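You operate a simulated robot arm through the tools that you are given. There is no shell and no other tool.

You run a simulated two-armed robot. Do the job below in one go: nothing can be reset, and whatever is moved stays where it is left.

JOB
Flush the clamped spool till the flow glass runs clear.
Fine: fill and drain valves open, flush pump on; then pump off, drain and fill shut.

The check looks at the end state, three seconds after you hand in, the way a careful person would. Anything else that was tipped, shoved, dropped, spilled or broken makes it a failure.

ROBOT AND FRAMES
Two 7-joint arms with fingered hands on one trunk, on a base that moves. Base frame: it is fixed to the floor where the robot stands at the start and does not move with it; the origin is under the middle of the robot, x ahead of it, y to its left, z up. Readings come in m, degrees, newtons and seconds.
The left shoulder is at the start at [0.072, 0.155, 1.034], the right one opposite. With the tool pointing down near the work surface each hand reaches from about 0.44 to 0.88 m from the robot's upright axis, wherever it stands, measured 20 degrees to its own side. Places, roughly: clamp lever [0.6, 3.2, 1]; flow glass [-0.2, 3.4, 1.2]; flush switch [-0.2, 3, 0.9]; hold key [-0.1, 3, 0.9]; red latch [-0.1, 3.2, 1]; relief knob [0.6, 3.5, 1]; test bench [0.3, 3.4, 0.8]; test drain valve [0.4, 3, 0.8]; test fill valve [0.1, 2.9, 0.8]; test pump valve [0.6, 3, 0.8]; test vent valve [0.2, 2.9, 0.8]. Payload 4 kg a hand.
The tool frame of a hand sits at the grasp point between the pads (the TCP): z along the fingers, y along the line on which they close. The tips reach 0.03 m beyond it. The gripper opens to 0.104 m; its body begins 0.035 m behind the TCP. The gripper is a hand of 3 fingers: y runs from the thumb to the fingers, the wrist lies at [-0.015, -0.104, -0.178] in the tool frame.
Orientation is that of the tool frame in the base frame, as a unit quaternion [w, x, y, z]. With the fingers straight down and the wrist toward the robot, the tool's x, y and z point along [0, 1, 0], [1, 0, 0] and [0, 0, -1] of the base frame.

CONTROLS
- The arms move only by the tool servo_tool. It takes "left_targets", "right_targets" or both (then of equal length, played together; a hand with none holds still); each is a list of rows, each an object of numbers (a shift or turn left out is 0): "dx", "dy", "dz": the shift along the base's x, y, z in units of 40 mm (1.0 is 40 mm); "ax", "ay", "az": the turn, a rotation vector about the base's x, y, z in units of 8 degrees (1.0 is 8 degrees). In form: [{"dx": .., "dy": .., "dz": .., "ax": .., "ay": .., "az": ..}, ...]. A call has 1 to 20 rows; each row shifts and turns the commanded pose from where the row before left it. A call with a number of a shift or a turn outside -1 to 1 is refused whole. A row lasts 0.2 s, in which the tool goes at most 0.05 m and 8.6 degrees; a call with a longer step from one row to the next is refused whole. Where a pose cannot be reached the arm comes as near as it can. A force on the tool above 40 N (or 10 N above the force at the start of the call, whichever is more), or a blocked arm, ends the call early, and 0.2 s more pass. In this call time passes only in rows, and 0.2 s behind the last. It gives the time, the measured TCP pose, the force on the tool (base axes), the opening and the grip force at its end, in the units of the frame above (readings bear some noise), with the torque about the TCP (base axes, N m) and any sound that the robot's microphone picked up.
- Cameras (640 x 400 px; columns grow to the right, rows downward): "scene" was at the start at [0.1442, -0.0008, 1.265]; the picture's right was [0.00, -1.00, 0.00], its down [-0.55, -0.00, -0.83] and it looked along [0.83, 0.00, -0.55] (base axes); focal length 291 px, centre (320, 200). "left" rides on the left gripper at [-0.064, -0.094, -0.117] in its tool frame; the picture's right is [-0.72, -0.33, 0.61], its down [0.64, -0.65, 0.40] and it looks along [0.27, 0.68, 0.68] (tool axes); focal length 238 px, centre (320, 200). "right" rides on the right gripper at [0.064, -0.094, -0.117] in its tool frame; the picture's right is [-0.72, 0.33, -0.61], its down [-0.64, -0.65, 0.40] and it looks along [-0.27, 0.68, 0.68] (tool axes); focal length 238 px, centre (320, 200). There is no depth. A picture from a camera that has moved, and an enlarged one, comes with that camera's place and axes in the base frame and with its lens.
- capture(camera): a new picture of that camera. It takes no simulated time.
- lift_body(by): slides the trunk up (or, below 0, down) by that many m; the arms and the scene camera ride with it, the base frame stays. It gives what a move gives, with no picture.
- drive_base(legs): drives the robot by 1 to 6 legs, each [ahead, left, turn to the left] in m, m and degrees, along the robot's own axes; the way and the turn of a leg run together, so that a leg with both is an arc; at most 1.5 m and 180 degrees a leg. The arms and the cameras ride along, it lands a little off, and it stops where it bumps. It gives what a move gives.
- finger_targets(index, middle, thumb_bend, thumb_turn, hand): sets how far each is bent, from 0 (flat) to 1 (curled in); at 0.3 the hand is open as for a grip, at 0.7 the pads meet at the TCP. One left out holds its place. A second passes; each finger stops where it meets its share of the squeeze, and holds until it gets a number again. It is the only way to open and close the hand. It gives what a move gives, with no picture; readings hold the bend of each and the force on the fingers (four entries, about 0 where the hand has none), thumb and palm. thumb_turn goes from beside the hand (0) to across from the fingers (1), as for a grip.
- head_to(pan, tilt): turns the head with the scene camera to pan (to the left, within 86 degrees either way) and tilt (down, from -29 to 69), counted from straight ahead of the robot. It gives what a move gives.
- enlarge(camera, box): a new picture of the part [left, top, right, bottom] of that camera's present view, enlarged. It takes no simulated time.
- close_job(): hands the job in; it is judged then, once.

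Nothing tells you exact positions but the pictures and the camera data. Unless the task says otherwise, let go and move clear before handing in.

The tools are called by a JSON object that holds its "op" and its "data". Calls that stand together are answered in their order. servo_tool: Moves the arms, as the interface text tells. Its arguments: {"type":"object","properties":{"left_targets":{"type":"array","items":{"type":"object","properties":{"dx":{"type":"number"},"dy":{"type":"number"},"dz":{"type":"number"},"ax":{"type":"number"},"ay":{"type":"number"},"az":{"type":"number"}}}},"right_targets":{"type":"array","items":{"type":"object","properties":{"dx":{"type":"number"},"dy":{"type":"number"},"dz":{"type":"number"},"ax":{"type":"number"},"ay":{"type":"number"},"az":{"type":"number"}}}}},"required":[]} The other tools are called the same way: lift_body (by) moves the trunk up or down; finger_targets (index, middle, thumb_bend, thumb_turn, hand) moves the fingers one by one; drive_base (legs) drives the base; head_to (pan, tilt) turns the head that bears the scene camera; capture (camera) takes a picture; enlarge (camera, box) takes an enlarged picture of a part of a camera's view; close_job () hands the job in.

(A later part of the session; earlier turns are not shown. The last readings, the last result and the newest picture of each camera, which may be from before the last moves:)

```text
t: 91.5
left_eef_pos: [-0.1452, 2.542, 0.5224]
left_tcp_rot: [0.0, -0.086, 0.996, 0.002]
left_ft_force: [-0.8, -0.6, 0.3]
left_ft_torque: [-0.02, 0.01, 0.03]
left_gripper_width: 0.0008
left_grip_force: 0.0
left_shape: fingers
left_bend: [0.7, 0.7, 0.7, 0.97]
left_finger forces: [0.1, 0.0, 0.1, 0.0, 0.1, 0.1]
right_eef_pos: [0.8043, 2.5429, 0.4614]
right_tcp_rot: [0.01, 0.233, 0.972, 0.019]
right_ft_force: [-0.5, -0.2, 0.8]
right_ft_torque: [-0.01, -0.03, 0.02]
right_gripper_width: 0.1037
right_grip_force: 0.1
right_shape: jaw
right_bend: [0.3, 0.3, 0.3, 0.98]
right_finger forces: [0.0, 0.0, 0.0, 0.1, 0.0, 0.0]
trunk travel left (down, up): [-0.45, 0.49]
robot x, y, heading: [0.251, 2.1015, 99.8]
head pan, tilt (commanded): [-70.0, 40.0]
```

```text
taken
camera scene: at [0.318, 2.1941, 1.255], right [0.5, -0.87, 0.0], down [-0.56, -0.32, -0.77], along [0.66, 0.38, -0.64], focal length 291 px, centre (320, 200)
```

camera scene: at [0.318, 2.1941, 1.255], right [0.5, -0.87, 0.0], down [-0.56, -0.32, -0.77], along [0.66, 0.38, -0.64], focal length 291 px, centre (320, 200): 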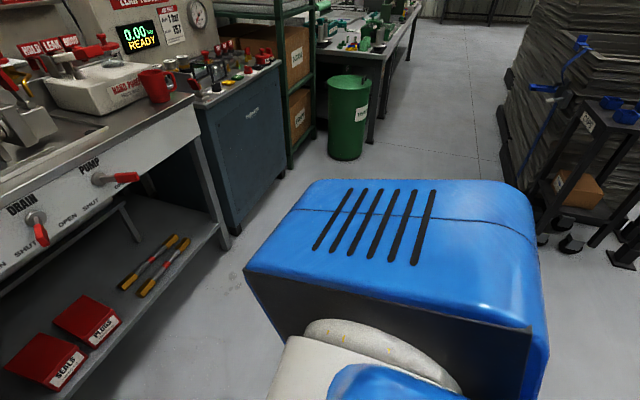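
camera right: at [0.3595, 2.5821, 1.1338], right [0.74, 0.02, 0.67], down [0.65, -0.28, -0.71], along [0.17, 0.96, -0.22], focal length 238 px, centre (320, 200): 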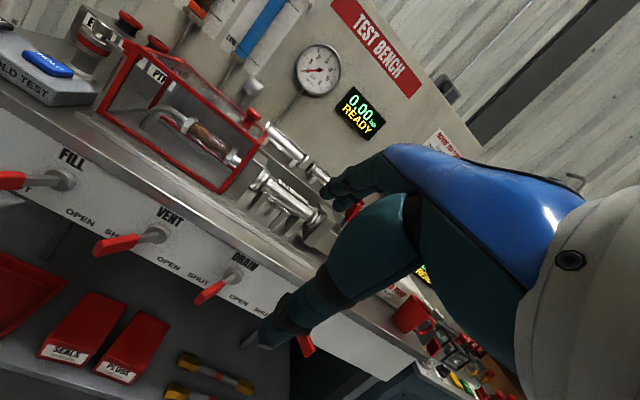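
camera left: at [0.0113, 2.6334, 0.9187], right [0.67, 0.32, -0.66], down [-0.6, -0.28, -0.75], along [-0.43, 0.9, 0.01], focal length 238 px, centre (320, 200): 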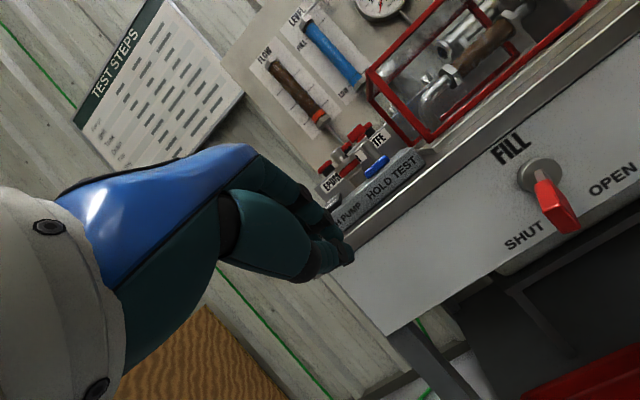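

Right elbow dropped too. I bring the right hand back in front, undoing its yaw.

{"op": "servo_tool", "data": {"right_targets": [{"dx": -0.95, "dy": 0.286, "dz": 0.17, "az": 0.51}, {"dx": -0.95, "dy": 0.286, "dz": 0.17, "az": 0.51}, {"dx": -0.95, "dy": 0.286, "dz": 0.17, "az": 0.51}, {"dx": -0.95, "dy": 0.286, "dz": 0.17, "az": 0.51}, {"dx": -0.95, "dy": 0.286, "dz": 0.17, "az": 0.51}, {"dx": -0.95, "dy": 0.286, "dz": 0.17, "az": 0.51}, {"dx": -0.95, "dy": 0.286, "dz": 0.17, "az": 0.51}, {"dx": -0.95, "dy": 0.286, "dz": 0.17, "az": 0.51}, {"dx": -0.95, "dy": 0.286, "dz": 0.17, "az": 0.51}, {}]}}

{"op": "finger_targets", "data": {"hand": "right", "index": 0.7, "middle": 0.7, "thumb_bend": 0.7}}

{"op": "servo_tool", "data": {"left_targets": [{"dz": 0.5, "ax": 0.923, "ay": 0.161}, {"dz": 0.5, "ax": 0.923, "ay": 0.161}, {"dz": 0.5, "ax": 0.923, "ay": 0.161}, {"dz": 0.5, "ax": 0.923, "ay": 0.161}, {"dz": 0.5, "ax": 0.923, "ay": 0.161}, {"dz": 0.5, "ax": 0.923, "ay": 0.161}, {}]}}

{"op": "head_to", "data": {"pan": 0, "tilt": 45}}

{"op": "capture", "data": {"camera": "scene"}}

```text
t: 93.7
left_eef_pos: [-0.1472, 2.5397, 0.5223]
left_tcp_rot: [0.001, -0.085, 0.996, 0.003]
left_ft_force: [-0.2, -0.4, -0.5]
left_ft_torque: [0.0, 0.01, 0.0]
left_gripper_width: 0.0009
left_grip_force: 0.1
left_shape: fingers
left_bend: [0.7, 0.7, 0.7, 0.97]
left_finger forces: [0.1, 0.0, 0.0, 0.1, 0.0, 0.0]
right_eef_pos: [0.4724, 2.6328, 0.5126]
right_tcp_rot: [0.002, -0.086, 0.996, 0.019]
right_ft_force: [-0.4, -1.1, -1.0]
right_ft_torque: [0.01, -0.01, 0.01]
right_gripper_width: 0.1039
right_grip_force: 0.1
right_shape: jaw
right_bend: [0.3, 0.3, 0.3, 0.98]
right_finger forces: [0.0, 0.0, 0.0, 0.0, 0.1, 0.1]
right hand out of reach, approached as far as the arm can: row 9
trunk travel left (down, up): [-0.45, 0.49]
robot x, y, heading: [0.2491, 2.099, 99.8]
head pan, tilt (commanded): [-70.0, 40.0]
```

```text
t: 94.7
left_eef_pos: [-0.1474, 2.5405, 0.5224]
left_tcp_rot: [0.001, -0.085, 0.996, 0.002]
left_ft_force: [0.4, -0.5, -0.4]
left_ft_torque: [0.01, 0.0, 0.0]
left_gripper_width: 0.0009
left_grip_force: 0.0
left_shape: fingers
left_bend: [0.7, 0.7, 0.7, 0.97]
left_finger forces: [0.0, 0.0, 0.1, 0.0, 0.0, 0.0]
right_eef_pos: [0.4719, 2.6327, 0.5117]
right_tcp_rot: [0.002, -0.086, 0.996, 0.02]
right_ft_force: [0.1, -0.1, 0.1]
right_ft_torque: [-0.01, 0.04, -0.01]
right_gripper_width: 0.0016
right_grip_force: 0.1
right_shape: fingers
right_bend: [0.7, 0.7, 0.7, 0.98]
right_finger forces: [0.0, 0.1, 0.1, 0.0, 0.0, 0.0]
trunk travel left (down, up): [-0.45, 0.49]
robot x, y, heading: [0.2502, 2.1015, 99.7]
head pan, tilt (commanded): [-70.0, 40.0]
```

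```text
t: 96.3
left_eef_pos: [-0.1466, 2.5423, 0.6427]
left_tcp_rot: [-0.033, -0.078, 0.92, 0.384]
left_ft_force: [0.6, -0.4, 0.1]
left_ft_torque: [0.01, 0.03, 0.01]
left_gripper_width: 0.0009
left_grip_force: 0.1
left_shape: fingers
left_bend: [0.7, 0.7, 0.7, 0.97]
left_finger forces: [0.0, 0.1, 0.0, 0.0, 0.0, 0.0]
right_eef_pos: [0.4716, 2.632, 0.5128]
right_tcp_rot: [0.002, -0.087, 0.996, 0.02]
right_ft_force: [-0.2, -0.4, 0.5]
right_ft_torque: [-0.05, 0.01, -0.04]
right_gripper_width: 0.0015
right_grip_force: 0.1
right_shape: fingers
right_bend: [0.7, 0.7, 0.7, 0.98]
right_finger forces: [0.0, 0.0, 0.0, 0.1, 0.0, 0.1]
trunk travel left (down, up): [-0.45, 0.49]
robot x, y, heading: [0.2497, 2.1014, 100.0]
head pan, tilt (commanded): [-70.0, 40.0]
```

```text
t: 97.7
left_eef_pos: [-0.1466, 2.5427, 0.6433]
left_tcp_rot: [-0.034, -0.079, 0.92, 0.383]
left_ft_force: [0.0, -0.3, 0.3]
left_ft_torque: [-0.01, 0.01, -0.02]
left_gripper_width: 0.0008
left_grip_force: 0.2
left_shape: fingers
left_bend: [0.7, 0.7, 0.7, 0.97]
left_finger forces: [0.1, 0.0, 0.0, 0.0, 0.0, 0.1]
right_eef_pos: [0.4724, 2.6327, 0.5128]
right_tcp_rot: [0.002, -0.086, 0.996, 0.021]
right_ft_force: [-0.4, -0.1, 0.3]
right_ft_torque: [0.03, 0.02, -0.03]
right_gripper_width: 0.0016
right_grip_force: 0.0
right_shape: fingers
right_bend: [0.7, 0.7, 0.7, 0.98]
right_finger forces: [0.0, 0.0, 0.1, 0.1, 0.0, 0.1]
trunk travel left (down, up): [-0.45, 0.49]
robot x, y, heading: [0.2507, 2.1043, 99.7]
head pan, tilt (commanded): [0.0, 45.0]
```

```text
taken
camera scene: at [0.2296, 2.2317, 1.2477], right [0.99, 0.17, 0.0], down [0.12, -0.7, -0.71], along [-0.12, 0.7, -0.71], focal length 291 px, centre (320, 200)
```

scene: 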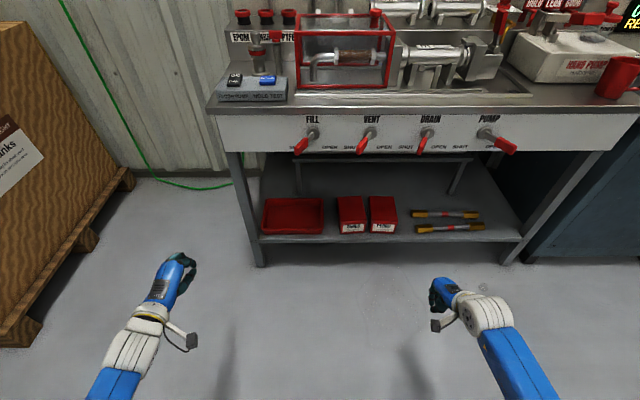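

Both arms are now in a good posture, left hand tilted 45°. I move the left hand to a pre-position just left of the FILL lever, a bit away from the panel.

{"op": "servo_tool", "data": {"left_targets": [{"dx": 0.354, "dy": 0.816, "dz": 0.49}, {"dx": 0.354, "dy": 0.816, "dz": 0.49}, {"dx": 0.354, "dy": 0.816, "dz": 0.49}, {"dx": 0.354, "dy": 0.816, "dz": 0.49}, {"dx": 0.354, "dy": 0.816, "dz": 0.49}, {"dx": 0.354, "dy": 0.816, "dz": 0.49}, {"dx": 0.354, "dy": 0.816, "dz": 0.49}, {"dx": 0.354, "dy": 0.816, "dz": 0.49}, {}]}}

{"op": "head_to", "data": {"pan": 0, "tilt": 30}}

{"op": "capture", "data": {"camera": "scene"}}

{"op": "capture", "data": {"camera": "left"}}

```text
t: 99.7
left_eef_pos: [-0.0315, 2.803, 0.7999]
left_tcp_rot: [-0.034, -0.079, 0.92, 0.383]
left_ft_force: [0.6, 0.8, 0.1]
left_ft_torque: [0.01, -0.05, -0.06]
left_gripper_width: 0.001
left_grip_force: 0.1
left_shape: fingers
left_bend: [0.7, 0.7, 0.7, 0.97]
left_finger forces: [0.0, 0.1, 0.0, 0.0, 0.1, 0.0]
right_eef_pos: [0.4719, 2.6335, 0.5127]
right_tcp_rot: [0.001, -0.087, 0.996, 0.02]
right_ft_force: [0.7, 0.3, -0.5]
right_ft_torque: [-0.02, -0.03, 0.05]
right_gripper_width: 0.0015
right_grip_force: 0.1
right_shape: fingers
right_bend: [0.7, 0.7, 0.7, 0.98]
right_finger forces: [0.0, 0.1, 0.0, 0.0, 0.0, 0.0]
trunk travel left (down, up): [-0.45, 0.49]
robot x, y, heading: [0.2478, 2.1065, 99.6]
head pan, tilt (commanded): [0.0, 45.0]
```

```text
t: 100.4
left_eef_pos: [-0.0315, 2.8029, 0.7997]
left_tcp_rot: [-0.033, -0.078, 0.92, 0.383]
left_ft_force: [0.3, 0.5, 0.5]
left_ft_torque: [0.01, -0.03, -0.01]
left_gripper_width: 0.001
left_grip_force: 0.0
left_shape: fingers
left_bend: [0.7, 0.7, 0.7, 0.97]
left_finger forces: [0.0, 0.0, 0.1, 0.1, 0.1, 0.0]
right_eef_pos: [0.4718, 2.6328, 0.5131]
right_tcp_rot: [0.002, -0.086, 0.996, 0.02]
right_ft_force: [0.1, 0.6, 0.4]
right_ft_torque: [0.0, 0.01, 0.0]
right_gripper_width: 0.0018
right_grip_force: 0.1
right_shape: fingers
right_bend: [0.7, 0.7, 0.7, 0.98]
right_finger forces: [0.0, 0.0, 0.0, 0.1, 0.1, 0.0]
trunk travel left (down, up): [-0.45, 0.49]
robot x, y, heading: [0.2511, 2.1001, 99.8]
head pan, tilt (commanded): [0.0, 30.0]
```

```text
taken
camera scene: at [0.2287, 2.2419, 1.2701], right [0.99, 0.17, 0.0], down [0.09, -0.5, -0.86], along [-0.15, 0.85, -0.5], focal length 291 px, centre (320, 200)
```

scene: 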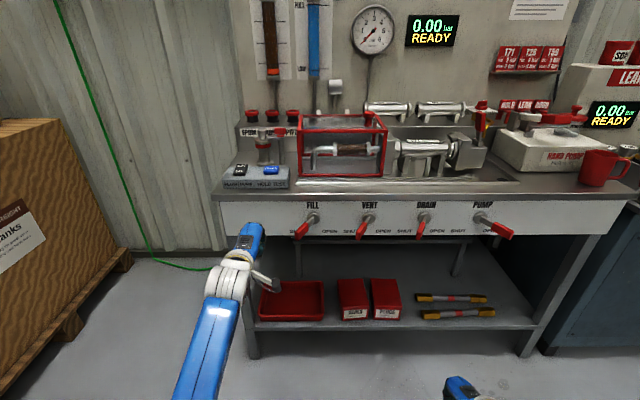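

```text
taken
camera left: at [0.0572, 2.6672, 0.8152], right [0.67, 0.32, -0.66], down [-0.6, -0.28, -0.75], along [-0.43, 0.9, 0.01], focal length 238 px, centre (320, 200)
```

left: 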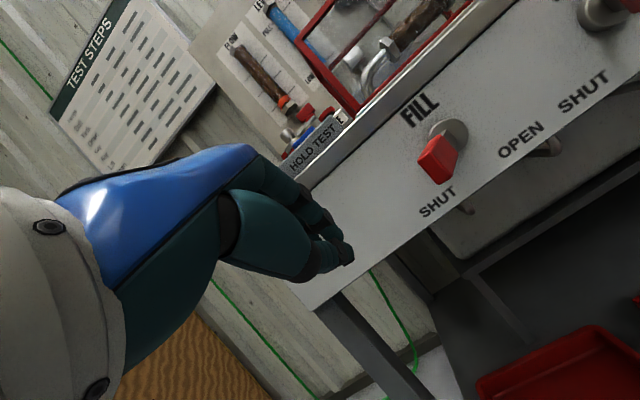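

The FILL lever tip is confirmed at about (0.056, 2.885, 0.775). I slide the pinched fingers in to sit just left of its handle.

{"op": "servo_tool", "data": {"left_targets": [{"dx": 0.1, "dy": 0.96, "dz": -0.15}, {"dx": 0.3, "dy": 0.96, "dz": -0.15}, {}]}}

{"op": "capture", "data": {"camera": "left"}}

{"op": "enlarge", "data": {"camera": "scene", "box": [210, 170, 370, 270]}}

```text
t: 101.2
left_eef_pos: [-0.0159, 2.8803, 0.7867]
left_tcp_rot: [-0.033, -0.078, 0.92, 0.383]
left_ft_force: [0.7, 0.3, -0.3]
left_ft_torque: [0.03, 0.02, -0.02]
left_gripper_width: 0.0011
left_grip_force: 0.0
left_shape: fingers
left_bend: [0.7, 0.7, 0.7, 0.97]
left_finger forces: [0.0, 0.1, 0.0, 0.0, 0.0, 0.0]
right_eef_pos: [0.4721, 2.6329, 0.5114]
right_tcp_rot: [0.002, -0.086, 0.996, 0.02]
right_ft_force: [0.1, -0.4, 0.0]
right_ft_torque: [0.01, -0.03, -0.01]
right_gripper_width: 0.0017
right_grip_force: 0.0
right_shape: fingers
right_bend: [0.7, 0.7, 0.7, 0.98]
right_finger forces: [0.0, 0.0, 0.0, 0.0, 0.1, 0.0]
trunk travel left (down, up): [-0.45, 0.49]
robot x, y, heading: [0.2443, 2.0989, 100.0]
head pan, tilt (commanded): [0.0, 30.0]
```

```text
taken
camera left: at [0.0728, 2.744, 0.8026], right [0.67, 0.33, -0.66], down [-0.6, -0.28, -0.75], along [-0.43, 0.9, 0.01], focal length 238 px, centre (320, 200)
```

left: 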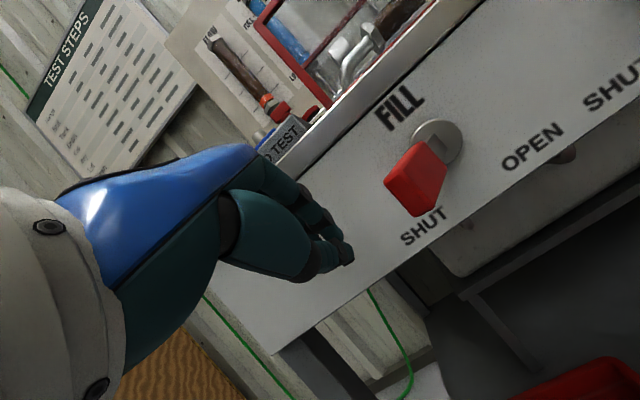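

```text
4.00 times, centred on (290, 220) of scene
camera zoom: at [0.2288, 2.2416, 1.2703], right [0.99, 0.17, 0.0], down [0.08, -0.49, -0.87], along [-0.15, 0.85, -0.5], focal length 1164 px, centre (440, 120)
```

zoom: 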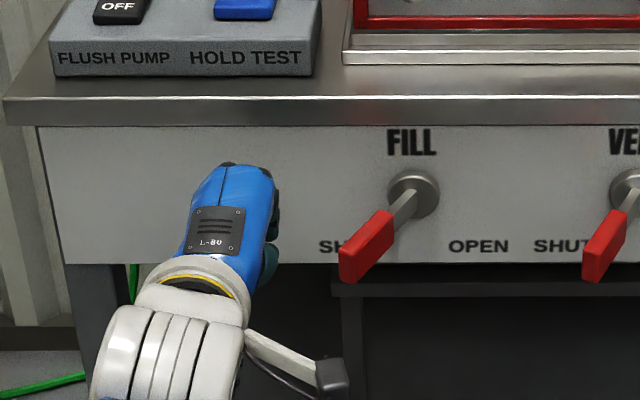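

The fingers are about 5 cm left of the handle. I push right along the panel in small steps.

{"op": "servo_tool", "data": {"left_targets": [{"dx": 0.985, "dy": 0.17}, {"dx": 0.5, "dy": 0.085}, {"dx": 0.4, "dy": 0.07}, {}]}}

{"op": "enlarge", "data": {"camera": "scene", "box": [210, 170, 370, 270]}}

```text
t: 102.2
left_eef_pos: [0.038, 2.8947, 0.7853]
left_tcp_rot: [-0.047, -0.083, 0.919, 0.382]
left_ft_force: [-1.6, -0.6, -1.1]
left_ft_torque: [0.04, 0.04, -0.02]
left_gripper_width: 0.0013
left_grip_force: 0.9
left_shape: fingers
left_bend: [0.7, 0.7, 0.7, 0.98]
left_finger forces: [0.1, 0.0, 0.0, 0.1, 1.3, 0.1]
right_eef_pos: [0.4712, 2.6327, 0.5116]
right_tcp_rot: [0.003, -0.086, 0.996, 0.021]
right_ft_force: [-0.7, 0.4, 0.2]
right_ft_torque: [-0.03, 0.0, -0.04]
right_gripper_width: 0.0016
right_grip_force: 0.0
right_shape: fingers
right_bend: [0.7, 0.7, 0.7, 0.98]
right_finger forces: [0.0, 0.1, 0.0, 0.0, 0.0, 0.0]
trunk travel left (down, up): [-0.45, 0.49]
robot x, y, heading: [0.2503, 2.1, 99.9]
head pan, tilt (commanded): [0.0, 30.0]
```

```text
4.00 times, centred on (290, 220) of scene
camera zoom: at [0.2284, 2.2422, 1.2701], right [0.99, 0.17, 0.0], down [0.09, -0.49, -0.86], along [-0.15, 0.85, -0.5], focal length 1164 px, centre (440, 120)
```

zoom: 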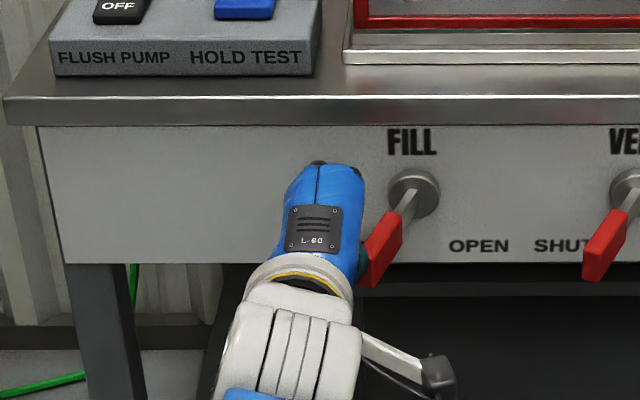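

The lever is turning with light contact force. I continue pushing right.

{"op": "servo_tool", "data": {"left_targets": [{"dx": 0.5, "dy": 0.085}, {"dx": 0.5, "dy": 0.085}, {}]}}

{"op": "enlarge", "data": {"camera": "scene", "box": [210, 170, 370, 270]}}

```text
t: 103.2
left_eef_pos: [0.0142, 2.906, 0.7936]
left_tcp_rot: [-0.088, -0.102, 0.911, 0.39]
left_ft_force: [0.8, 0.0, 0.4]
left_ft_torque: [0.0, 0.01, -0.02]
left_gripper_width: 0.0014
left_grip_force: 0.1
left_shape: fingers
left_bend: [0.7, 0.7, 0.7, 0.98]
left_finger forces: [0.0, 0.0, 0.1, 0.0, 0.0, 0.0]
right_eef_pos: [0.4725, 2.6317, 0.5117]
right_tcp_rot: [0.002, -0.086, 0.996, 0.021]
right_ft_force: [-0.4, 0.0, -0.5]
right_ft_torque: [-0.02, 0.0, -0.02]
right_gripper_width: 0.0017
right_grip_force: 0.1
right_shape: fingers
right_bend: [0.7, 0.7, 0.7, 0.98]
right_finger forces: [0.1, 0.0, 0.0, 0.1, 0.0, 0.1]
trunk travel left (down, up): [-0.45, 0.49]
robot x, y, heading: [0.2557, 2.1038, 100.0]
head pan, tilt (commanded): [0.0, 30.0]
stopped in row 3 (left hand): the arm was blocked; the commanded pose is now the measured one
```

```text
4.00 times, centred on (290, 220) of scene
camera zoom: at [0.2291, 2.2423, 1.2702], right [0.99, 0.17, 0.0], down [0.08, -0.49, -0.86], along [-0.15, 0.85, -0.5], focal length 1164 px, centre (440, 120)
```

zoom: 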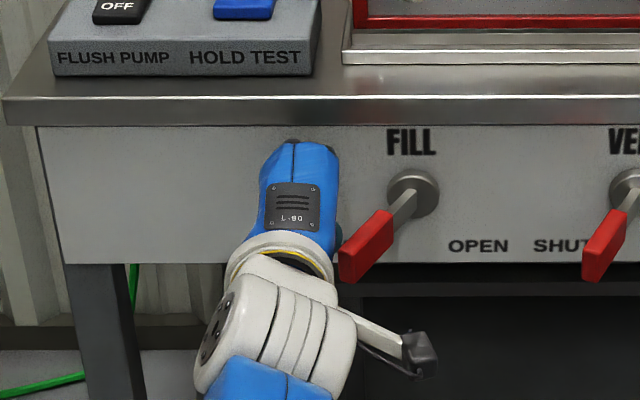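

The arm was blocked — the wrist was nearly in line with the forearm (singular) and twisted; the lever sprang back to SHUT. I check the hand before moving on.

{"op": "capture", "data": {"camera": "left"}}

{"op": "capture", "data": {"camera": "scene"}}

```text
taken
camera left: at [0.1154, 2.7781, 0.7998], right [0.59, 0.39, -0.71], down [-0.64, -0.32, -0.7], along [-0.5, 0.86, 0.06], focal length 238 px, centre (320, 200)
```

left: 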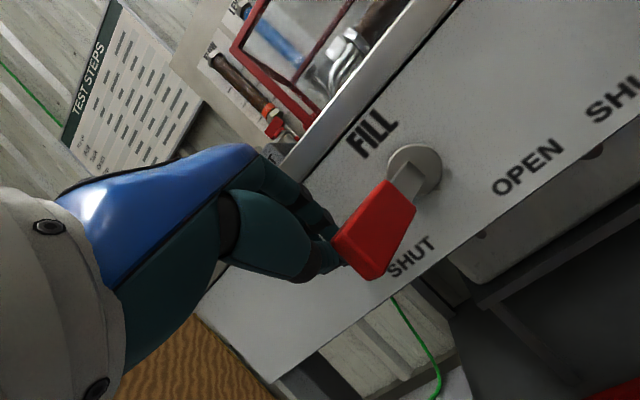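

```text
taken
camera scene: at [0.2291, 2.2423, 1.2702], right [0.99, 0.17, 0.0], down [0.08, -0.49, -0.86], along [-0.15, 0.85, -0.5], focal length 291 px, centre (320, 200)
```

scene: 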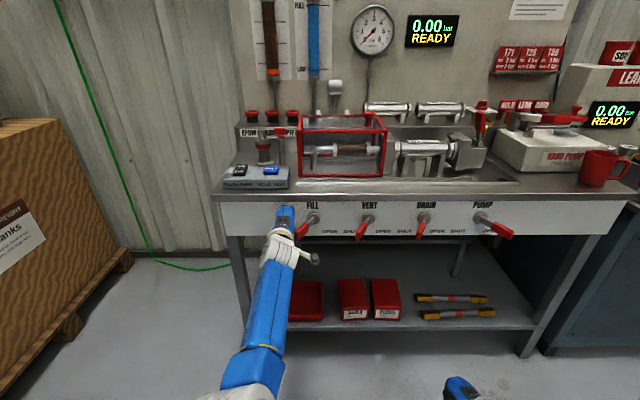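

The left elbow sits inward against the torso line and the wrist is aligned with the forearm. I retract the hand, shift the base right so FILL lies straight ahead of the left shoulder, and lower the trunk a bit for a better wrist angle.

{"op": "servo_tool", "data": {"left_targets": [{"dx": -0.4, "dy": 0}, {"dx": 0.1, "dy": -0.95}, {"dx": 0.1, "dy": -0.95}, {"dx": 0.1, "dy": -0.95}, {}]}}

{"op": "drive_base", "data": {"legs": [[-0.03, -0.2, 0]]}}

{"op": "lift_body", "data": {"by": -0.15}}

{"op": "capture", "data": {"camera": "scene"}}

```text
t: 104.6
left_eef_pos: [-0.0373, 2.7986, 0.8136]
left_tcp_rot: [-0.141, -0.098, 0.899, 0.404]
left_ft_force: [-0.6, 0.7, 0.3]
left_ft_torque: [0.02, 0.0, 0.0]
left_gripper_width: 0.0012
left_grip_force: 0.1
left_shape: fingers
left_bend: [0.7, 0.7, 0.7, 0.98]
left_finger forces: [0.0, 0.0, 0.0, 0.1, 0.0, 0.1]
right_eef_pos: [0.4715, 2.6313, 0.5123]
right_tcp_rot: [0.001, -0.086, 0.996, 0.021]
right_ft_force: [0.2, -0.5, -0.1]
right_ft_torque: [0.0, -0.03, 0.02]
right_gripper_width: 0.0013
right_grip_force: 0.0
right_shape: fingers
right_bend: [0.7, 0.7, 0.7, 0.98]
right_finger forces: [0.1, 0.0, 0.1, 0.0, 0.1, 0.1]
trunk travel left (down, up): [-0.45, 0.49]
robot x, y, heading: [0.2479, 2.1021, 100.1]
head pan, tilt (commanded): [0.0, 30.0]
stopped in row 5 (left hand): the arm was blocked; the commanded pose is now the measured one
```

```text
t: 106.2
left_eef_pos: [0.1582, 2.8003, 0.8075]
left_tcp_rot: [-0.139, -0.099, 0.9, 0.4]
left_ft_force: [-0.3, -0.3, 0.7]
left_ft_torque: [0.0, -0.03, 0.0]
left_gripper_width: 0.0015
left_grip_force: 0.1
left_shape: fingers
left_bend: [0.7, 0.7, 0.7, 0.98]
left_finger forces: [0.1, 0.0, 0.0, 0.1, 0.0, 0.0]
right_eef_pos: [0.6713, 2.6354, 0.5151]
right_tcp_rot: [0.005, -0.086, 0.996, 0.021]
right_ft_force: [-0.2, 0.1, -0.5]
right_ft_torque: [-0.02, 0.05, 0.0]
right_gripper_width: 0.0015
right_grip_force: 0.0
right_shape: fingers
right_bend: [0.7, 0.7, 0.7, 0.98]
right_finger forces: [0.0, 0.0, 0.0, 0.0, 0.0, 0.1]
trunk travel left (down, up): [-0.45, 0.49]
robot x, y, heading: [0.4523, 2.1051, 99.8]
head pan, tilt (commanded): [0.0, 30.0]
```

```text
t: 108.0
left_eef_pos: [0.1633, 2.7991, 0.6593]
left_tcp_rot: [-0.142, -0.097, 0.899, 0.402]
left_ft_force: [0.1, 0.5, -0.9]
left_ft_torque: [0.02, -0.02, 0.0]
left_gripper_width: 0.001
left_grip_force: 0.0
left_shape: fingers
left_bend: [0.7, 0.7, 0.7, 0.98]
left_finger forces: [0.0, 0.1, 0.0, 0.0, 0.0, 0.0]
right_eef_pos: [0.6745, 2.6339, 0.3628]
right_tcp_rot: [0.0, -0.086, 0.996, 0.022]
right_ft_force: [0.0, -1.2, 0.0]
right_ft_torque: [-0.01, -0.01, -0.04]
right_gripper_width: 0.0017
right_grip_force: 0.1
right_shape: fingers
right_bend: [0.7, 0.7, 0.7, 0.98]
right_finger forces: [0.0, 0.0, 0.0, 0.0, 0.1, 0.1]
trunk travel left (down, up): [-0.3, 0.64]
robot x, y, heading: [0.4519, 2.109, 100.0]
head pan, tilt (commanded): [0.0, 30.0]
```

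```text
taken
camera scene: at [0.4312, 2.2453, 1.1203], right [0.99, 0.17, 0.0], down [0.08, -0.49, -0.87], along [-0.15, 0.85, -0.5], focal length 291 px, centre (320, 200)
```

scene: 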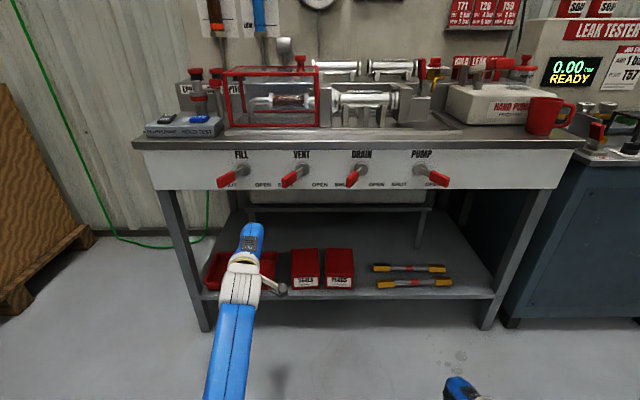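

The arm even stalled in free space, so it was a wrist singularity rather than contact. Now with the base shifted and trunk lowered, I fix the hand's twist, reduce tilt to 30°, and return to the pre-position left of FILL.

{"op": "servo_tool", "data": {"left_targets": [{"dx": -0.6, "dy": -0.25, "dz": 0.5, "ax": -0.535, "ay": -0.415, "az": -0.22}, {"dx": -0.6, "dy": -0.25, "dz": 0.5, "ax": -0.535, "ay": -0.415, "az": -0.22}, {"dx": -0.6, "dy": -0.25, "dz": 0.5, "ax": -0.535, "ay": -0.415, "az": -0.22}, {"dx": -0.6, "dy": -0.25, "dz": 0.5, "ax": -0.535, "ay": -0.415, "az": -0.22}, {"dx": -0.65, "dy": 0.3, "dz": 0.5}, {"dx": -0.65, "dy": 0.3, "dz": 0.5}, {"dx": -0.65, "dy": 0.3, "dz": 0.5}, {}]}}

{"op": "capture", "data": {"camera": "scene"}}

```text
t: 109.8
left_eef_pos: [-0.0093, 2.7977, 0.7981]
left_tcp_rot: [-0.025, -0.066, 0.964, 0.258]
left_ft_force: [0.8, -0.4, -0.4]
left_ft_torque: [0.02, 0.0, 0.04]
left_gripper_width: 0.0012
left_grip_force: 0.0
left_shape: fingers
left_bend: [0.7, 0.7, 0.7, 0.98]
left_finger forces: [0.0, 0.1, 0.0, 0.0, 0.1, 0.0]
right_eef_pos: [0.6745, 2.6339, 0.364]
right_tcp_rot: [0.002, -0.086, 0.996, 0.021]
right_ft_force: [-0.1, -0.5, 0.8]
right_ft_torque: [-0.02, 0.0, -0.01]
right_gripper_width: 0.0015
right_grip_force: 0.0
right_shape: fingers
right_bend: [0.7, 0.7, 0.7, 0.98]
right_finger forces: [0.0, 0.0, 0.0, 0.0, 0.1, 0.0]
trunk travel left (down, up): [-0.3, 0.64]
robot x, y, heading: [0.4532, 2.1056, 99.5]
head pan, tilt (commanded): [0.0, 30.0]
```

```text
taken
camera scene: at [0.4302, 2.2457, 1.1202], right [0.99, 0.17, 0.0], down [0.09, -0.49, -0.86], along [-0.15, 0.85, -0.5], focal length 291 px, centre (320, 200)
```

scene: 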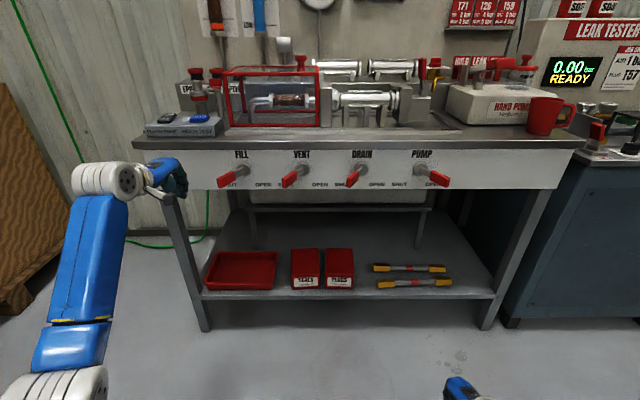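

Exact and unflagged this time. I move in to the side of the FILL handle.

{"op": "servo_tool", "data": {"left_targets": [{"dx": -0.03, "dy": 1.0, "dz": -0.1}, {"dx": -0.03, "dy": 1.0, "dz": -0.1}, {}]}}

{"op": "enlarge", "data": {"camera": "scene", "box": [130, 120, 310, 230]}}

{"op": "capture", "data": {"camera": "left"}}

```text
t: 110.6
left_eef_pos: [-0.0137, 2.875, 0.7903]
left_tcp_rot: [-0.025, -0.066, 0.964, 0.257]
left_ft_force: [0.9, 0.5, 0.3]
left_ft_torque: [-0.04, -0.02, 0.01]
left_gripper_width: 0.0013
left_grip_force: 0.0
left_shape: fingers
left_bend: [0.7, 0.7, 0.7, 0.98]
left_finger forces: [0.1, 0.1, 0.0, 0.1, 0.0, 0.0]
right_eef_pos: [0.6746, 2.6343, 0.3637]
right_tcp_rot: [0.001, -0.086, 0.996, 0.022]
right_ft_force: [0.6, -0.3, -0.6]
right_ft_torque: [-0.01, 0.0, -0.01]
right_gripper_width: 0.0016
right_grip_force: 0.1
right_shape: fingers
right_bend: [0.7, 0.7, 0.7, 0.98]
right_finger forces: [0.0, 0.0, 0.0, 0.0, 0.0, 0.0]
trunk travel left (down, up): [-0.3, 0.64]
robot x, y, heading: [0.4531, 2.1058, 99.9]
head pan, tilt (commanded): [0.0, 30.0]
```

```text
3.56 times, centred on (220, 175) of scene
camera zoom: at [0.43, 2.2456, 1.1202], right [0.99, 0.17, 0.0], down [0.09, -0.49, -0.86], along [-0.15, 0.85, -0.5], focal length 1035 px, centre (676, 289)
```

zoom: 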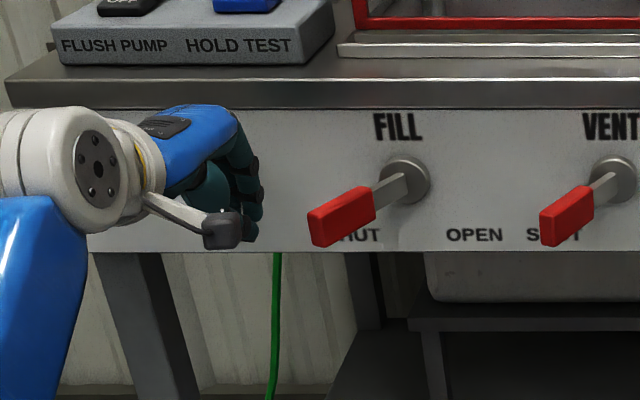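

```text
taken
camera left: at [0.0712, 2.7449, 0.8443], right [0.7, 0.12, -0.71], down [-0.59, -0.45, -0.67], along [-0.4, 0.88, -0.24], focal length 238 px, centre (320, 200)
```

left: 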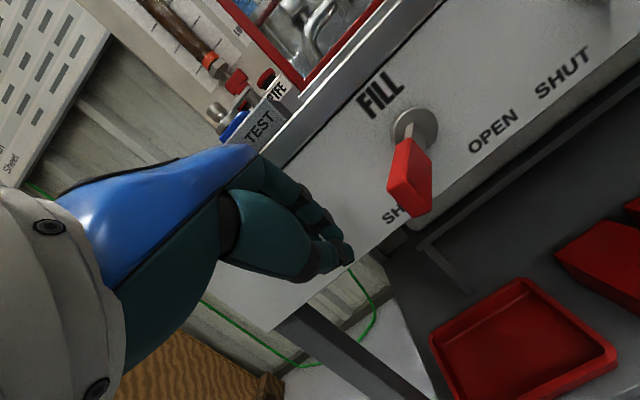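

Good clearance. I push right in moderate steps.

{"op": "servo_tool", "data": {"left_targets": [{"dx": 0.5, "dy": 0.085}, {"dx": 0.5, "dy": 0.085}, {"dx": 0.5, "dy": 0.085}, {"dx": 0.25, "dy": 0.04}]}}

{"op": "enlarge", "data": {"camera": "scene", "box": [130, 120, 310, 230]}}

```text
t: 111.6
left_eef_pos: [0.0576, 2.8875, 0.7919]
left_tcp_rot: [-0.025, -0.065, 0.964, 0.257]
left_ft_force: [-0.3, -0.8, 0.1]
left_ft_torque: [-0.01, 0.03, -0.04]
left_gripper_width: 0.0016
left_grip_force: 0.3
left_shape: fingers
left_bend: [0.7, 0.7, 0.69, 0.98]
left_finger forces: [0.0, 0.0, 0.0, 0.0, 0.5, 0.0]
right_eef_pos: [0.6745, 2.6354, 0.3645]
right_tcp_rot: [0.002, -0.086, 0.996, 0.022]
right_ft_force: [-0.3, 0.3, 0.7]
right_ft_torque: [-0.01, 0.02, 0.01]
right_gripper_width: 0.0015
right_grip_force: 0.0
right_shape: fingers
right_bend: [0.7, 0.7, 0.7, 0.98]
right_finger forces: [0.0, 0.0, 0.0, 0.1, 0.0, 0.0]
trunk travel left (down, up): [-0.3, 0.64]
robot x, y, heading: [0.4535, 2.1044, 99.7]
head pan, tilt (commanded): [0.0, 30.0]
```

```text
3.56 times, centred on (220, 175) of scene
camera zoom: at [0.4305, 2.2459, 1.1201], right [0.99, 0.17, 0.0], down [0.09, -0.49, -0.86], along [-0.15, 0.85, -0.5], focal length 1035 px, centre (676, 289)
```

zoom: 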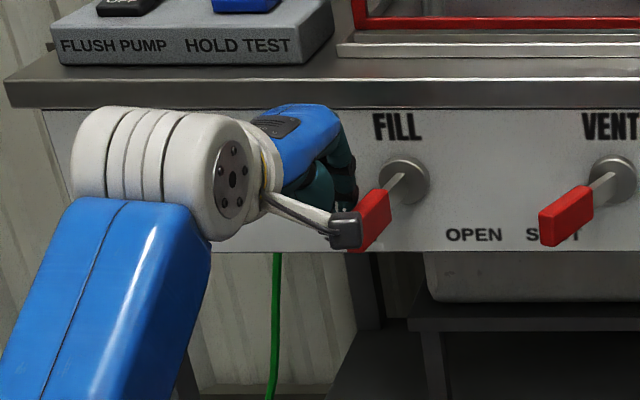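

The handle is following smoothly with low force. I continue.

{"op": "servo_tool", "data": {"left_targets": [{"dx": 0.4, "dy": 0.07}, {"dx": 0.4, "dy": 0.07}, {"dx": 0.3, "dy": 0.05}]}}

{"op": "enlarge", "data": {"camera": "scene", "box": [130, 120, 310, 230]}}

```text
t: 112.4
left_eef_pos: [0.0994, 2.8943, 0.7926]
left_tcp_rot: [-0.025, -0.068, 0.964, 0.258]
left_ft_force: [-2.8, -1.7, 0.2]
left_ft_torque: [0.02, 0.0, 0.09]
left_gripper_width: 0.0002
left_grip_force: 1.9
left_shape: fingers
left_bend: [0.7, 0.7, 0.7, 0.98]
left_finger forces: [3.6, 0.1, 0.0, 0.0, 0.0, 0.0]
right_eef_pos: [0.6738, 2.6338, 0.3646]
right_tcp_rot: [0.002, -0.086, 0.996, 0.022]
right_ft_force: [-0.6, 1.1, 0.9]
right_ft_torque: [-0.03, -0.01, -0.03]
right_gripper_width: 0.0016
right_grip_force: 0.1
right_shape: fingers
right_bend: [0.7, 0.7, 0.7, 0.98]
right_finger forces: [0.0, 0.1, 0.0, 0.0, 0.0, 0.0]
trunk travel left (down, up): [-0.3, 0.64]
robot x, y, heading: [0.4518, 2.1053, 99.6]
head pan, tilt (commanded): [0.0, 30.0]
```

```text
3.56 times, centred on (220, 175) of scene
camera zoom: at [0.4296, 2.2453, 1.1202], right [0.99, 0.17, 0.0], down [0.09, -0.49, -0.86], along [-0.15, 0.85, -0.5], focal length 1035 px, centre (676, 289)
```

zoom: 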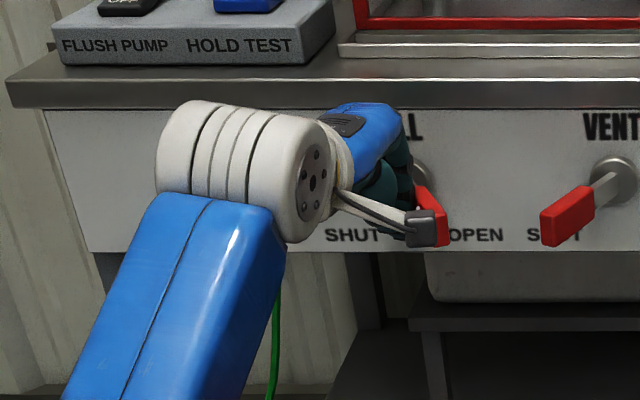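

The handle has swung to the right. I check with the hand camera how far it has turned.

{"op": "capture", "data": {"camera": "left"}}

{"op": "servo_tool", "data": {"left_targets": [{"dx": 0.3, "dy": 0.05}, {}]}}

{"op": "capture", "data": {"camera": "left"}}

{"op": "enlarge", "data": {"camera": "scene", "box": [130, 120, 310, 230]}}

```text
taken
camera left: at [0.1845, 2.765, 0.8456], right [0.7, 0.13, -0.7], down [-0.59, -0.45, -0.67], along [-0.4, 0.88, -0.24], focal length 238 px, centre (320, 200)
```

left: 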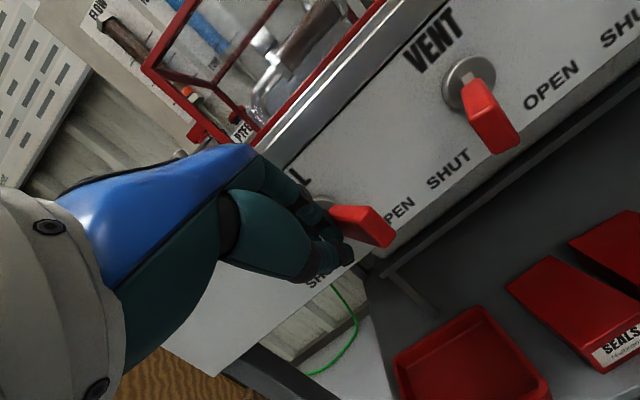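

```text
t: 113.0
left_eef_pos: [0.1034, 2.8946, 0.7914]
left_tcp_rot: [-0.026, -0.071, 0.963, 0.258]
left_ft_force: [-28.9, -7.9, 5.6]
left_ft_torque: [0.1, 0.06, 0.55]
left_gripper_width: 0.0
left_grip_force: 15.0
left_shape: fingers
left_bend: [0.7, 0.7, 0.7, 0.98]
left_finger forces: [29.1, 0.0, 0.0, 0.0, 0.0, 0.0]
right_eef_pos: [0.6721, 2.6357, 0.3659]
right_tcp_rot: [0.004, -0.087, 0.996, 0.023]
right_ft_force: [-0.1, 0.4, -0.6]
right_ft_torque: [-0.03, 0.02, 0.0]
right_gripper_width: 0.0016
right_grip_force: 0.2
right_shape: fingers
right_bend: [0.7, 0.7, 0.7, 0.98]
right_finger forces: [0.1, 0.0, 0.0, 0.1, 0.1, 0.0]
trunk travel left (down, up): [-0.3, 0.64]
robot x, y, heading: [0.4524, 2.1049, 99.7]
head pan, tilt (commanded): [0.0, 30.0]
```

```text
taken
camera left: at [0.1892, 2.7652, 0.8455], right [0.7, 0.13, -0.7], down [-0.59, -0.45, -0.67], along [-0.41, 0.88, -0.24], focal length 238 px, centre (320, 200)
```

left: 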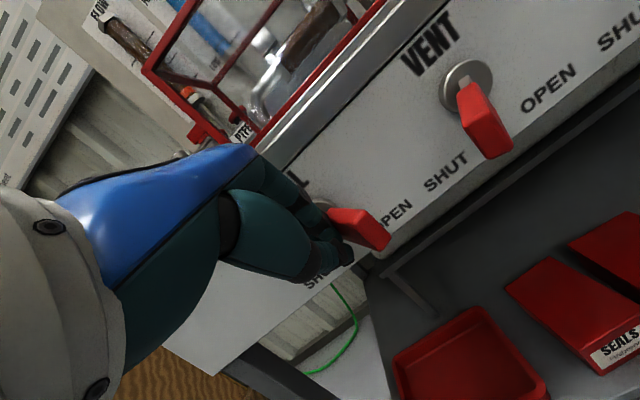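

```text
3.56 times, centred on (220, 175) of scene
camera zoom: at [0.4229, 2.2425, 1.1205], right [0.99, 0.17, 0.01], down [0.09, -0.49, -0.87], along [-0.14, 0.85, -0.5], focal length 1035 px, centre (676, 289)
```

zoom: 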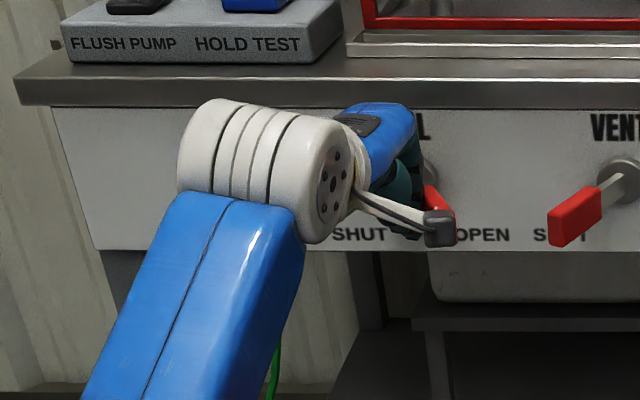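

Force jumped to 29 N with no more travel: the FILL lever is at its OPEN stop. I back off to the left and out, then verify.

{"op": "servo_tool", "data": {"left_targets": [{"dx": -0.5, "dy": -0.085}, {"dx": -0.5, "dy": -0.085}, {"dx": -0.5, "dy": -0.085}, {"dx": -0.2, "dy": -0.8}, {"dx": 0, "dy": -0.9}, {"dy": -0.5}]}}

{"op": "enlarge", "data": {"camera": "scene", "box": [130, 120, 310, 230]}}

{"op": "capture", "data": {"camera": "scene"}}

```text
t: 114.4
left_eef_pos: [0.0455, 2.7978, 0.7922]
left_tcp_rot: [-0.025, -0.066, 0.964, 0.258]
left_ft_force: [0.1, 0.3, 0.1]
left_ft_torque: [0.02, -0.02, -0.01]
left_gripper_width: 0.0011
left_grip_force: 0.0
left_shape: fingers
left_bend: [0.7, 0.7, 0.7, 0.98]
left_finger forces: [0.1, 0.0, 0.0, 0.0, 0.0, 0.0]
right_eef_pos: [0.6747, 2.6336, 0.3645]
right_tcp_rot: [0.001, -0.087, 0.996, 0.022]
right_ft_force: [-0.3, 0.2, -0.5]
right_ft_torque: [0.0, 0.04, -0.03]
right_gripper_width: 0.0016
right_grip_force: 0.0
right_shape: fingers
right_bend: [0.7, 0.7, 0.7, 0.98]
right_finger forces: [0.1, 0.0, 0.0, 0.0, 0.0, 0.0]
trunk travel left (down, up): [-0.3, 0.64]
robot x, y, heading: [0.4517, 2.1033, 99.9]
head pan, tilt (commanded): [0.0, 30.0]
```

```text
3.56 times, centred on (220, 175) of scene
camera zoom: at [0.43, 2.2454, 1.1202], right [0.99, 0.17, 0.0], down [0.09, -0.49, -0.86], along [-0.15, 0.85, -0.5], focal length 1035 px, centre (676, 289)
```

zoom: 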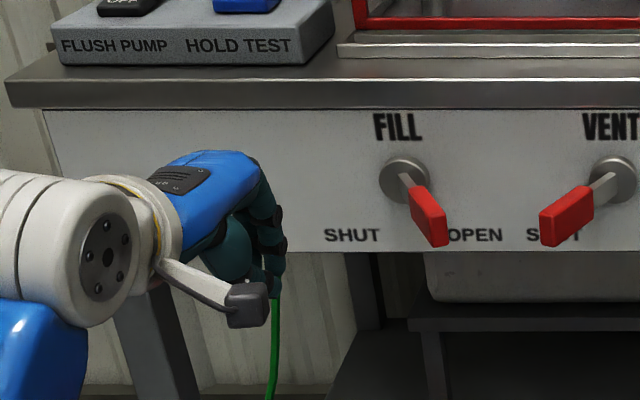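

```text
taken
camera scene: at [0.43, 2.2454, 1.1202], right [0.99, 0.17, 0.0], down [0.09, -0.49, -0.86], along [-0.15, 0.85, -0.5], focal length 291 px, centre (320, 200)
```

scene: 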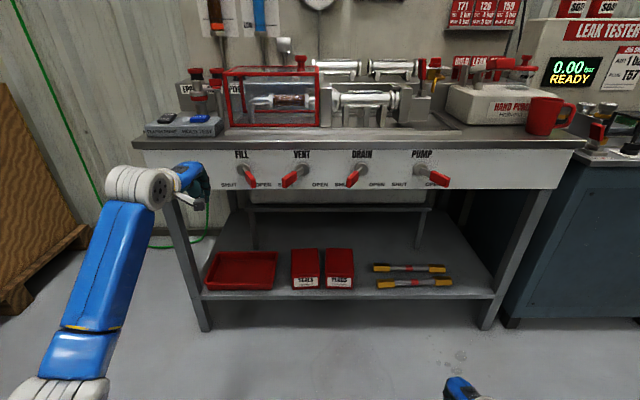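

FILL stays OPEN (lever points right, at the OPEN label), VENT and PUMP untouched. I pull the hand back and shift the base right 0.34 m to do DRAIN the same way.

{"op": "servo_tool", "data": {"left_targets": [{"dx": 0.13, "dy": -0.75}, {"dx": 0.13, "dy": -0.75}, {}]}}

{"op": "drive_base", "data": {"legs": [[0, -0.34, 0]]}}

{"op": "capture", "data": {"camera": "scene"}}

{"op": "capture", "data": {"camera": "left"}}

```text
t: 115.2
left_eef_pos: [0.0558, 2.7373, 0.7907]
left_tcp_rot: [-0.025, -0.066, 0.964, 0.257]
left_ft_force: [0.2, -0.5, 0.4]
left_ft_torque: [0.03, 0.01, 0.0]
left_gripper_width: 0.001
left_grip_force: 0.1
left_shape: fingers
left_bend: [0.7, 0.7, 0.7, 0.98]
left_finger forces: [0.0, 0.0, 0.0, 0.0, 0.0, 0.0]
right_eef_pos: [0.675, 2.6352, 0.3633]
right_tcp_rot: [0.002, -0.087, 0.996, 0.021]
right_ft_force: [-0.6, 0.2, -0.5]
right_ft_torque: [-0.01, -0.04, -0.01]
right_gripper_width: 0.0014
right_grip_force: 0.0
right_shape: fingers
right_bend: [0.7, 0.7, 0.7, 0.98]
right_finger forces: [0.0, 0.1, 0.0, 0.0, 0.1, 0.0]
trunk travel left (down, up): [-0.3, 0.64]
robot x, y, heading: [0.4529, 2.1087, 100.2]
head pan, tilt (commanded): [0.0, 30.0]
```

```text
t: 117.4
left_eef_pos: [0.3826, 2.7933, 0.7894]
left_tcp_rot: [-0.024, -0.07, 0.963, 0.258]
left_ft_force: [0.3, 0.3, 0.2]
left_ft_torque: [-0.01, -0.01, -0.02]
left_gripper_width: 0.0012
left_grip_force: 0.2
left_shape: fingers
left_bend: [0.7, 0.7, 0.7, 0.98]
left_finger forces: [0.0, 0.0, 0.0, 0.1, 0.1, 0.0]
right_eef_pos: [1.0042, 2.695, 0.364]
right_tcp_rot: [0.002, -0.09, 0.996, 0.023]
right_ft_force: [0.5, -0.5, -0.1]
right_ft_torque: [0.02, 0.03, 0.04]
right_gripper_width: 0.0016
right_grip_force: 0.1
right_shape: fingers
right_bend: [0.7, 0.7, 0.7, 0.98]
right_finger forces: [0.0, 0.0, 0.0, 0.0, 0.0, 0.0]
trunk travel left (down, up): [-0.3, 0.64]
robot x, y, heading: [0.786, 2.1655, 100.2]
head pan, tilt (commanded): [0.0, 30.0]
```

```text
taken
camera scene: at [0.7605, 2.3039, 1.1202], right [0.98, 0.18, 0.0], down [0.09, -0.49, -0.86], along [-0.15, 0.85, -0.5], focal length 291 px, centre (320, 200)
```

scene: 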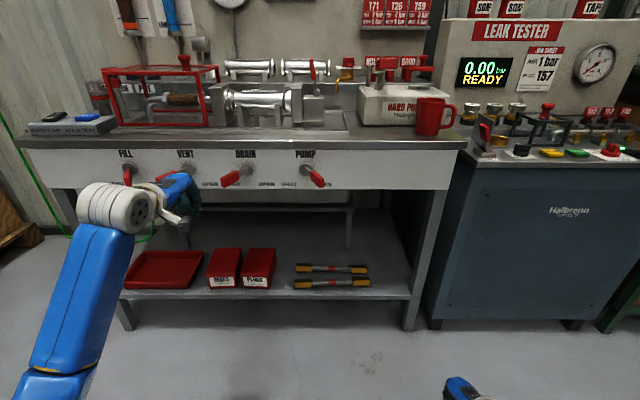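

```text
taken
camera left: at [0.4681, 2.6644, 0.8437], right [0.7, 0.13, -0.7], down [-0.59, -0.46, -0.67], along [-0.41, 0.88, -0.24], focal length 238 px, centre (320, 200)
```

left: 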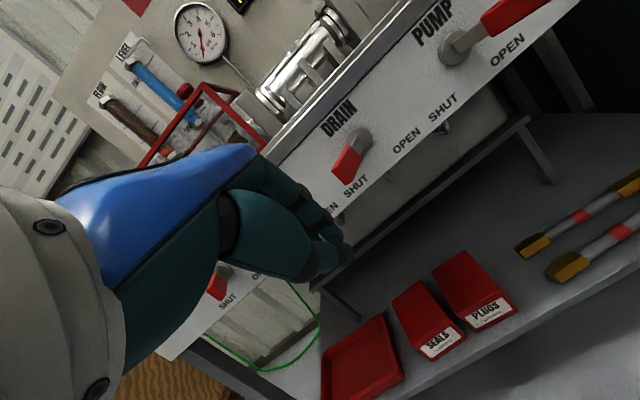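

Base now at (0.786, 2.166); DRAIN's shut handle tip sits near (0.39, 2.93, 0.78). I move the left hand into the gap left of the DRAIN handle.

{"op": "servo_tool", "data": {"left_targets": [{"dx": -0.9, "dy": 0.2}, {"dx": -0.6, "dy": 0.5}, {"dx": -0.06, "dy": 0.95}, {"dy": 0.95}, {"dy": 0.85}, {}]}}

{"op": "enlarge", "data": {"camera": "scene", "box": [90, 130, 270, 240]}}

{"op": "capture", "data": {"camera": "left"}}

```text
t: 118.8
left_eef_pos: [0.322, 2.9312, 0.7931]
left_tcp_rot: [-0.027, -0.07, 0.963, 0.258]
left_ft_force: [0.1, 0.5, -0.2]
left_ft_torque: [0.03, 0.03, -0.04]
left_gripper_width: 0.0009
left_grip_force: 0.0
left_shape: fingers
left_bend: [0.7, 0.7, 0.7, 0.98]
left_finger forces: [0.1, 0.1, 0.1, 0.0, 0.0, 0.0]
right_eef_pos: [1.0038, 2.6955, 0.364]
right_tcp_rot: [0.001, -0.09, 0.996, 0.022]
right_ft_force: [-0.5, -0.2, 0.4]
right_ft_torque: [0.01, 0.01, 0.02]
right_gripper_width: 0.0015
right_grip_force: 0.0
right_shape: fingers
right_bend: [0.7, 0.7, 0.7, 0.98]
right_finger forces: [0.1, 0.0, 0.0, 0.0, 0.0, 0.1]
trunk travel left (down, up): [-0.3, 0.64]
robot x, y, heading: [0.7867, 2.1639, 100.1]
head pan, tilt (commanded): [0.0, 30.0]
```

```text
3.56 times, centred on (180, 185) of scene
camera zoom: at [0.7632, 2.3045, 1.1202], right [0.98, 0.18, 0.0], down [0.09, -0.49, -0.86], along [-0.15, 0.85, -0.5], focal length 1035 px, centre (818, 253)
```

zoom: 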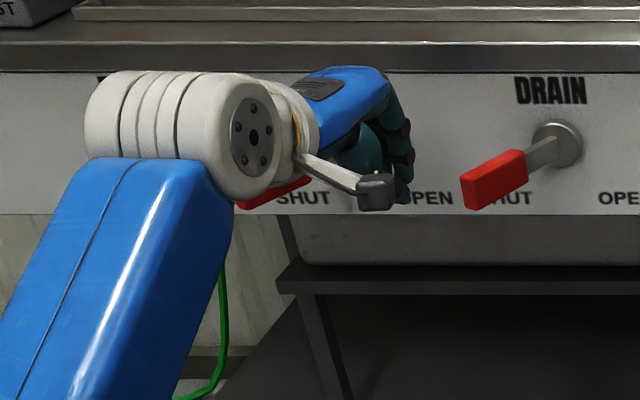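

```text
taken
camera left: at [0.408, 2.8019, 0.8464], right [0.7, 0.13, -0.71], down [-0.59, -0.46, -0.67], along [-0.41, 0.88, -0.24], focal length 238 px, centre (320, 200)
```

left: 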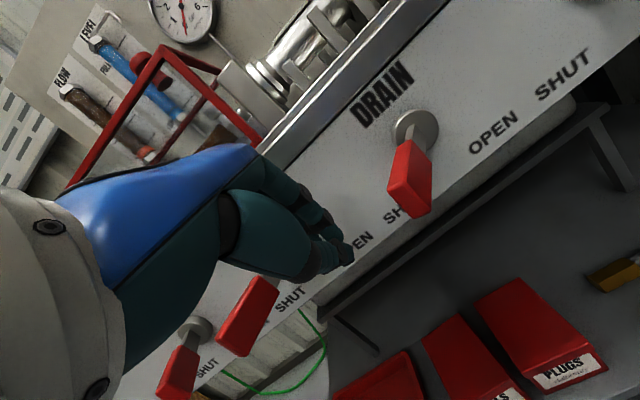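

The hand sits well in the gap, VENT is clear behind it. I push DRAIN to the right with the same motion.

{"op": "servo_tool", "data": {"left_targets": [{"dx": 0.5, "dy": 0.085}, {"dx": 0.5, "dy": 0.085}, {"dx": 0.5, "dy": 0.085}, {"dx": 0.4, "dy": 0.07}, {"dx": 0.4, "dy": 0.07}]}}

{"op": "enlarge", "data": {"camera": "scene", "box": [90, 130, 270, 240]}}

```text
t: 120.0
left_eef_pos: [0.415, 2.9453, 0.7919]
left_tcp_rot: [-0.028, -0.07, 0.963, 0.258]
left_ft_force: [0.4, 0.3, -0.2]
left_ft_torque: [-0.02, 0.02, 0.01]
left_gripper_width: 0.0009
left_grip_force: 0.1
left_shape: fingers
left_bend: [0.7, 0.7, 0.7, 0.98]
left_finger forces: [0.0, 0.1, 0.0, 0.0, 0.0, 0.0]
right_eef_pos: [1.0044, 2.6953, 0.3636]
right_tcp_rot: [0.0, -0.09, 0.996, 0.023]
right_ft_force: [0.8, 0.0, -0.3]
right_ft_torque: [0.01, 0.03, -0.03]
right_gripper_width: 0.0014
right_grip_force: 0.1
right_shape: fingers
right_bend: [0.7, 0.7, 0.7, 0.98]
right_finger forces: [0.0, 0.0, 0.0, 0.0, 0.1, 0.0]
trunk travel left (down, up): [-0.3, 0.64]
robot x, y, heading: [0.7896, 2.1644, 100.1]
head pan, tilt (commanded): [0.0, 30.0]
```

```text
3.56 times, centred on (180, 185) of scene
camera zoom: at [0.7648, 2.3047, 1.1202], right [0.98, 0.18, 0.0], down [0.09, -0.49, -0.86], along [-0.15, 0.85, -0.5], focal length 1035 px, centre (818, 253)
```

zoom: 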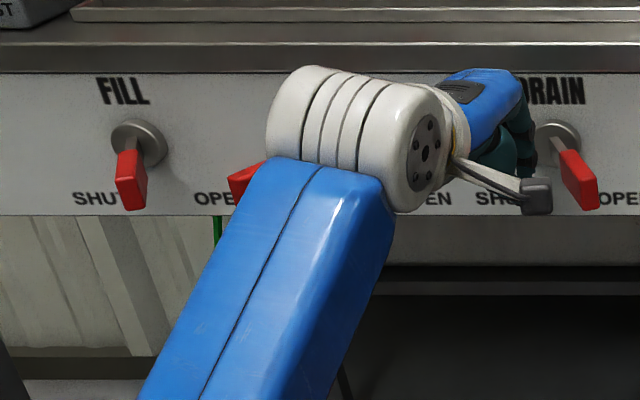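

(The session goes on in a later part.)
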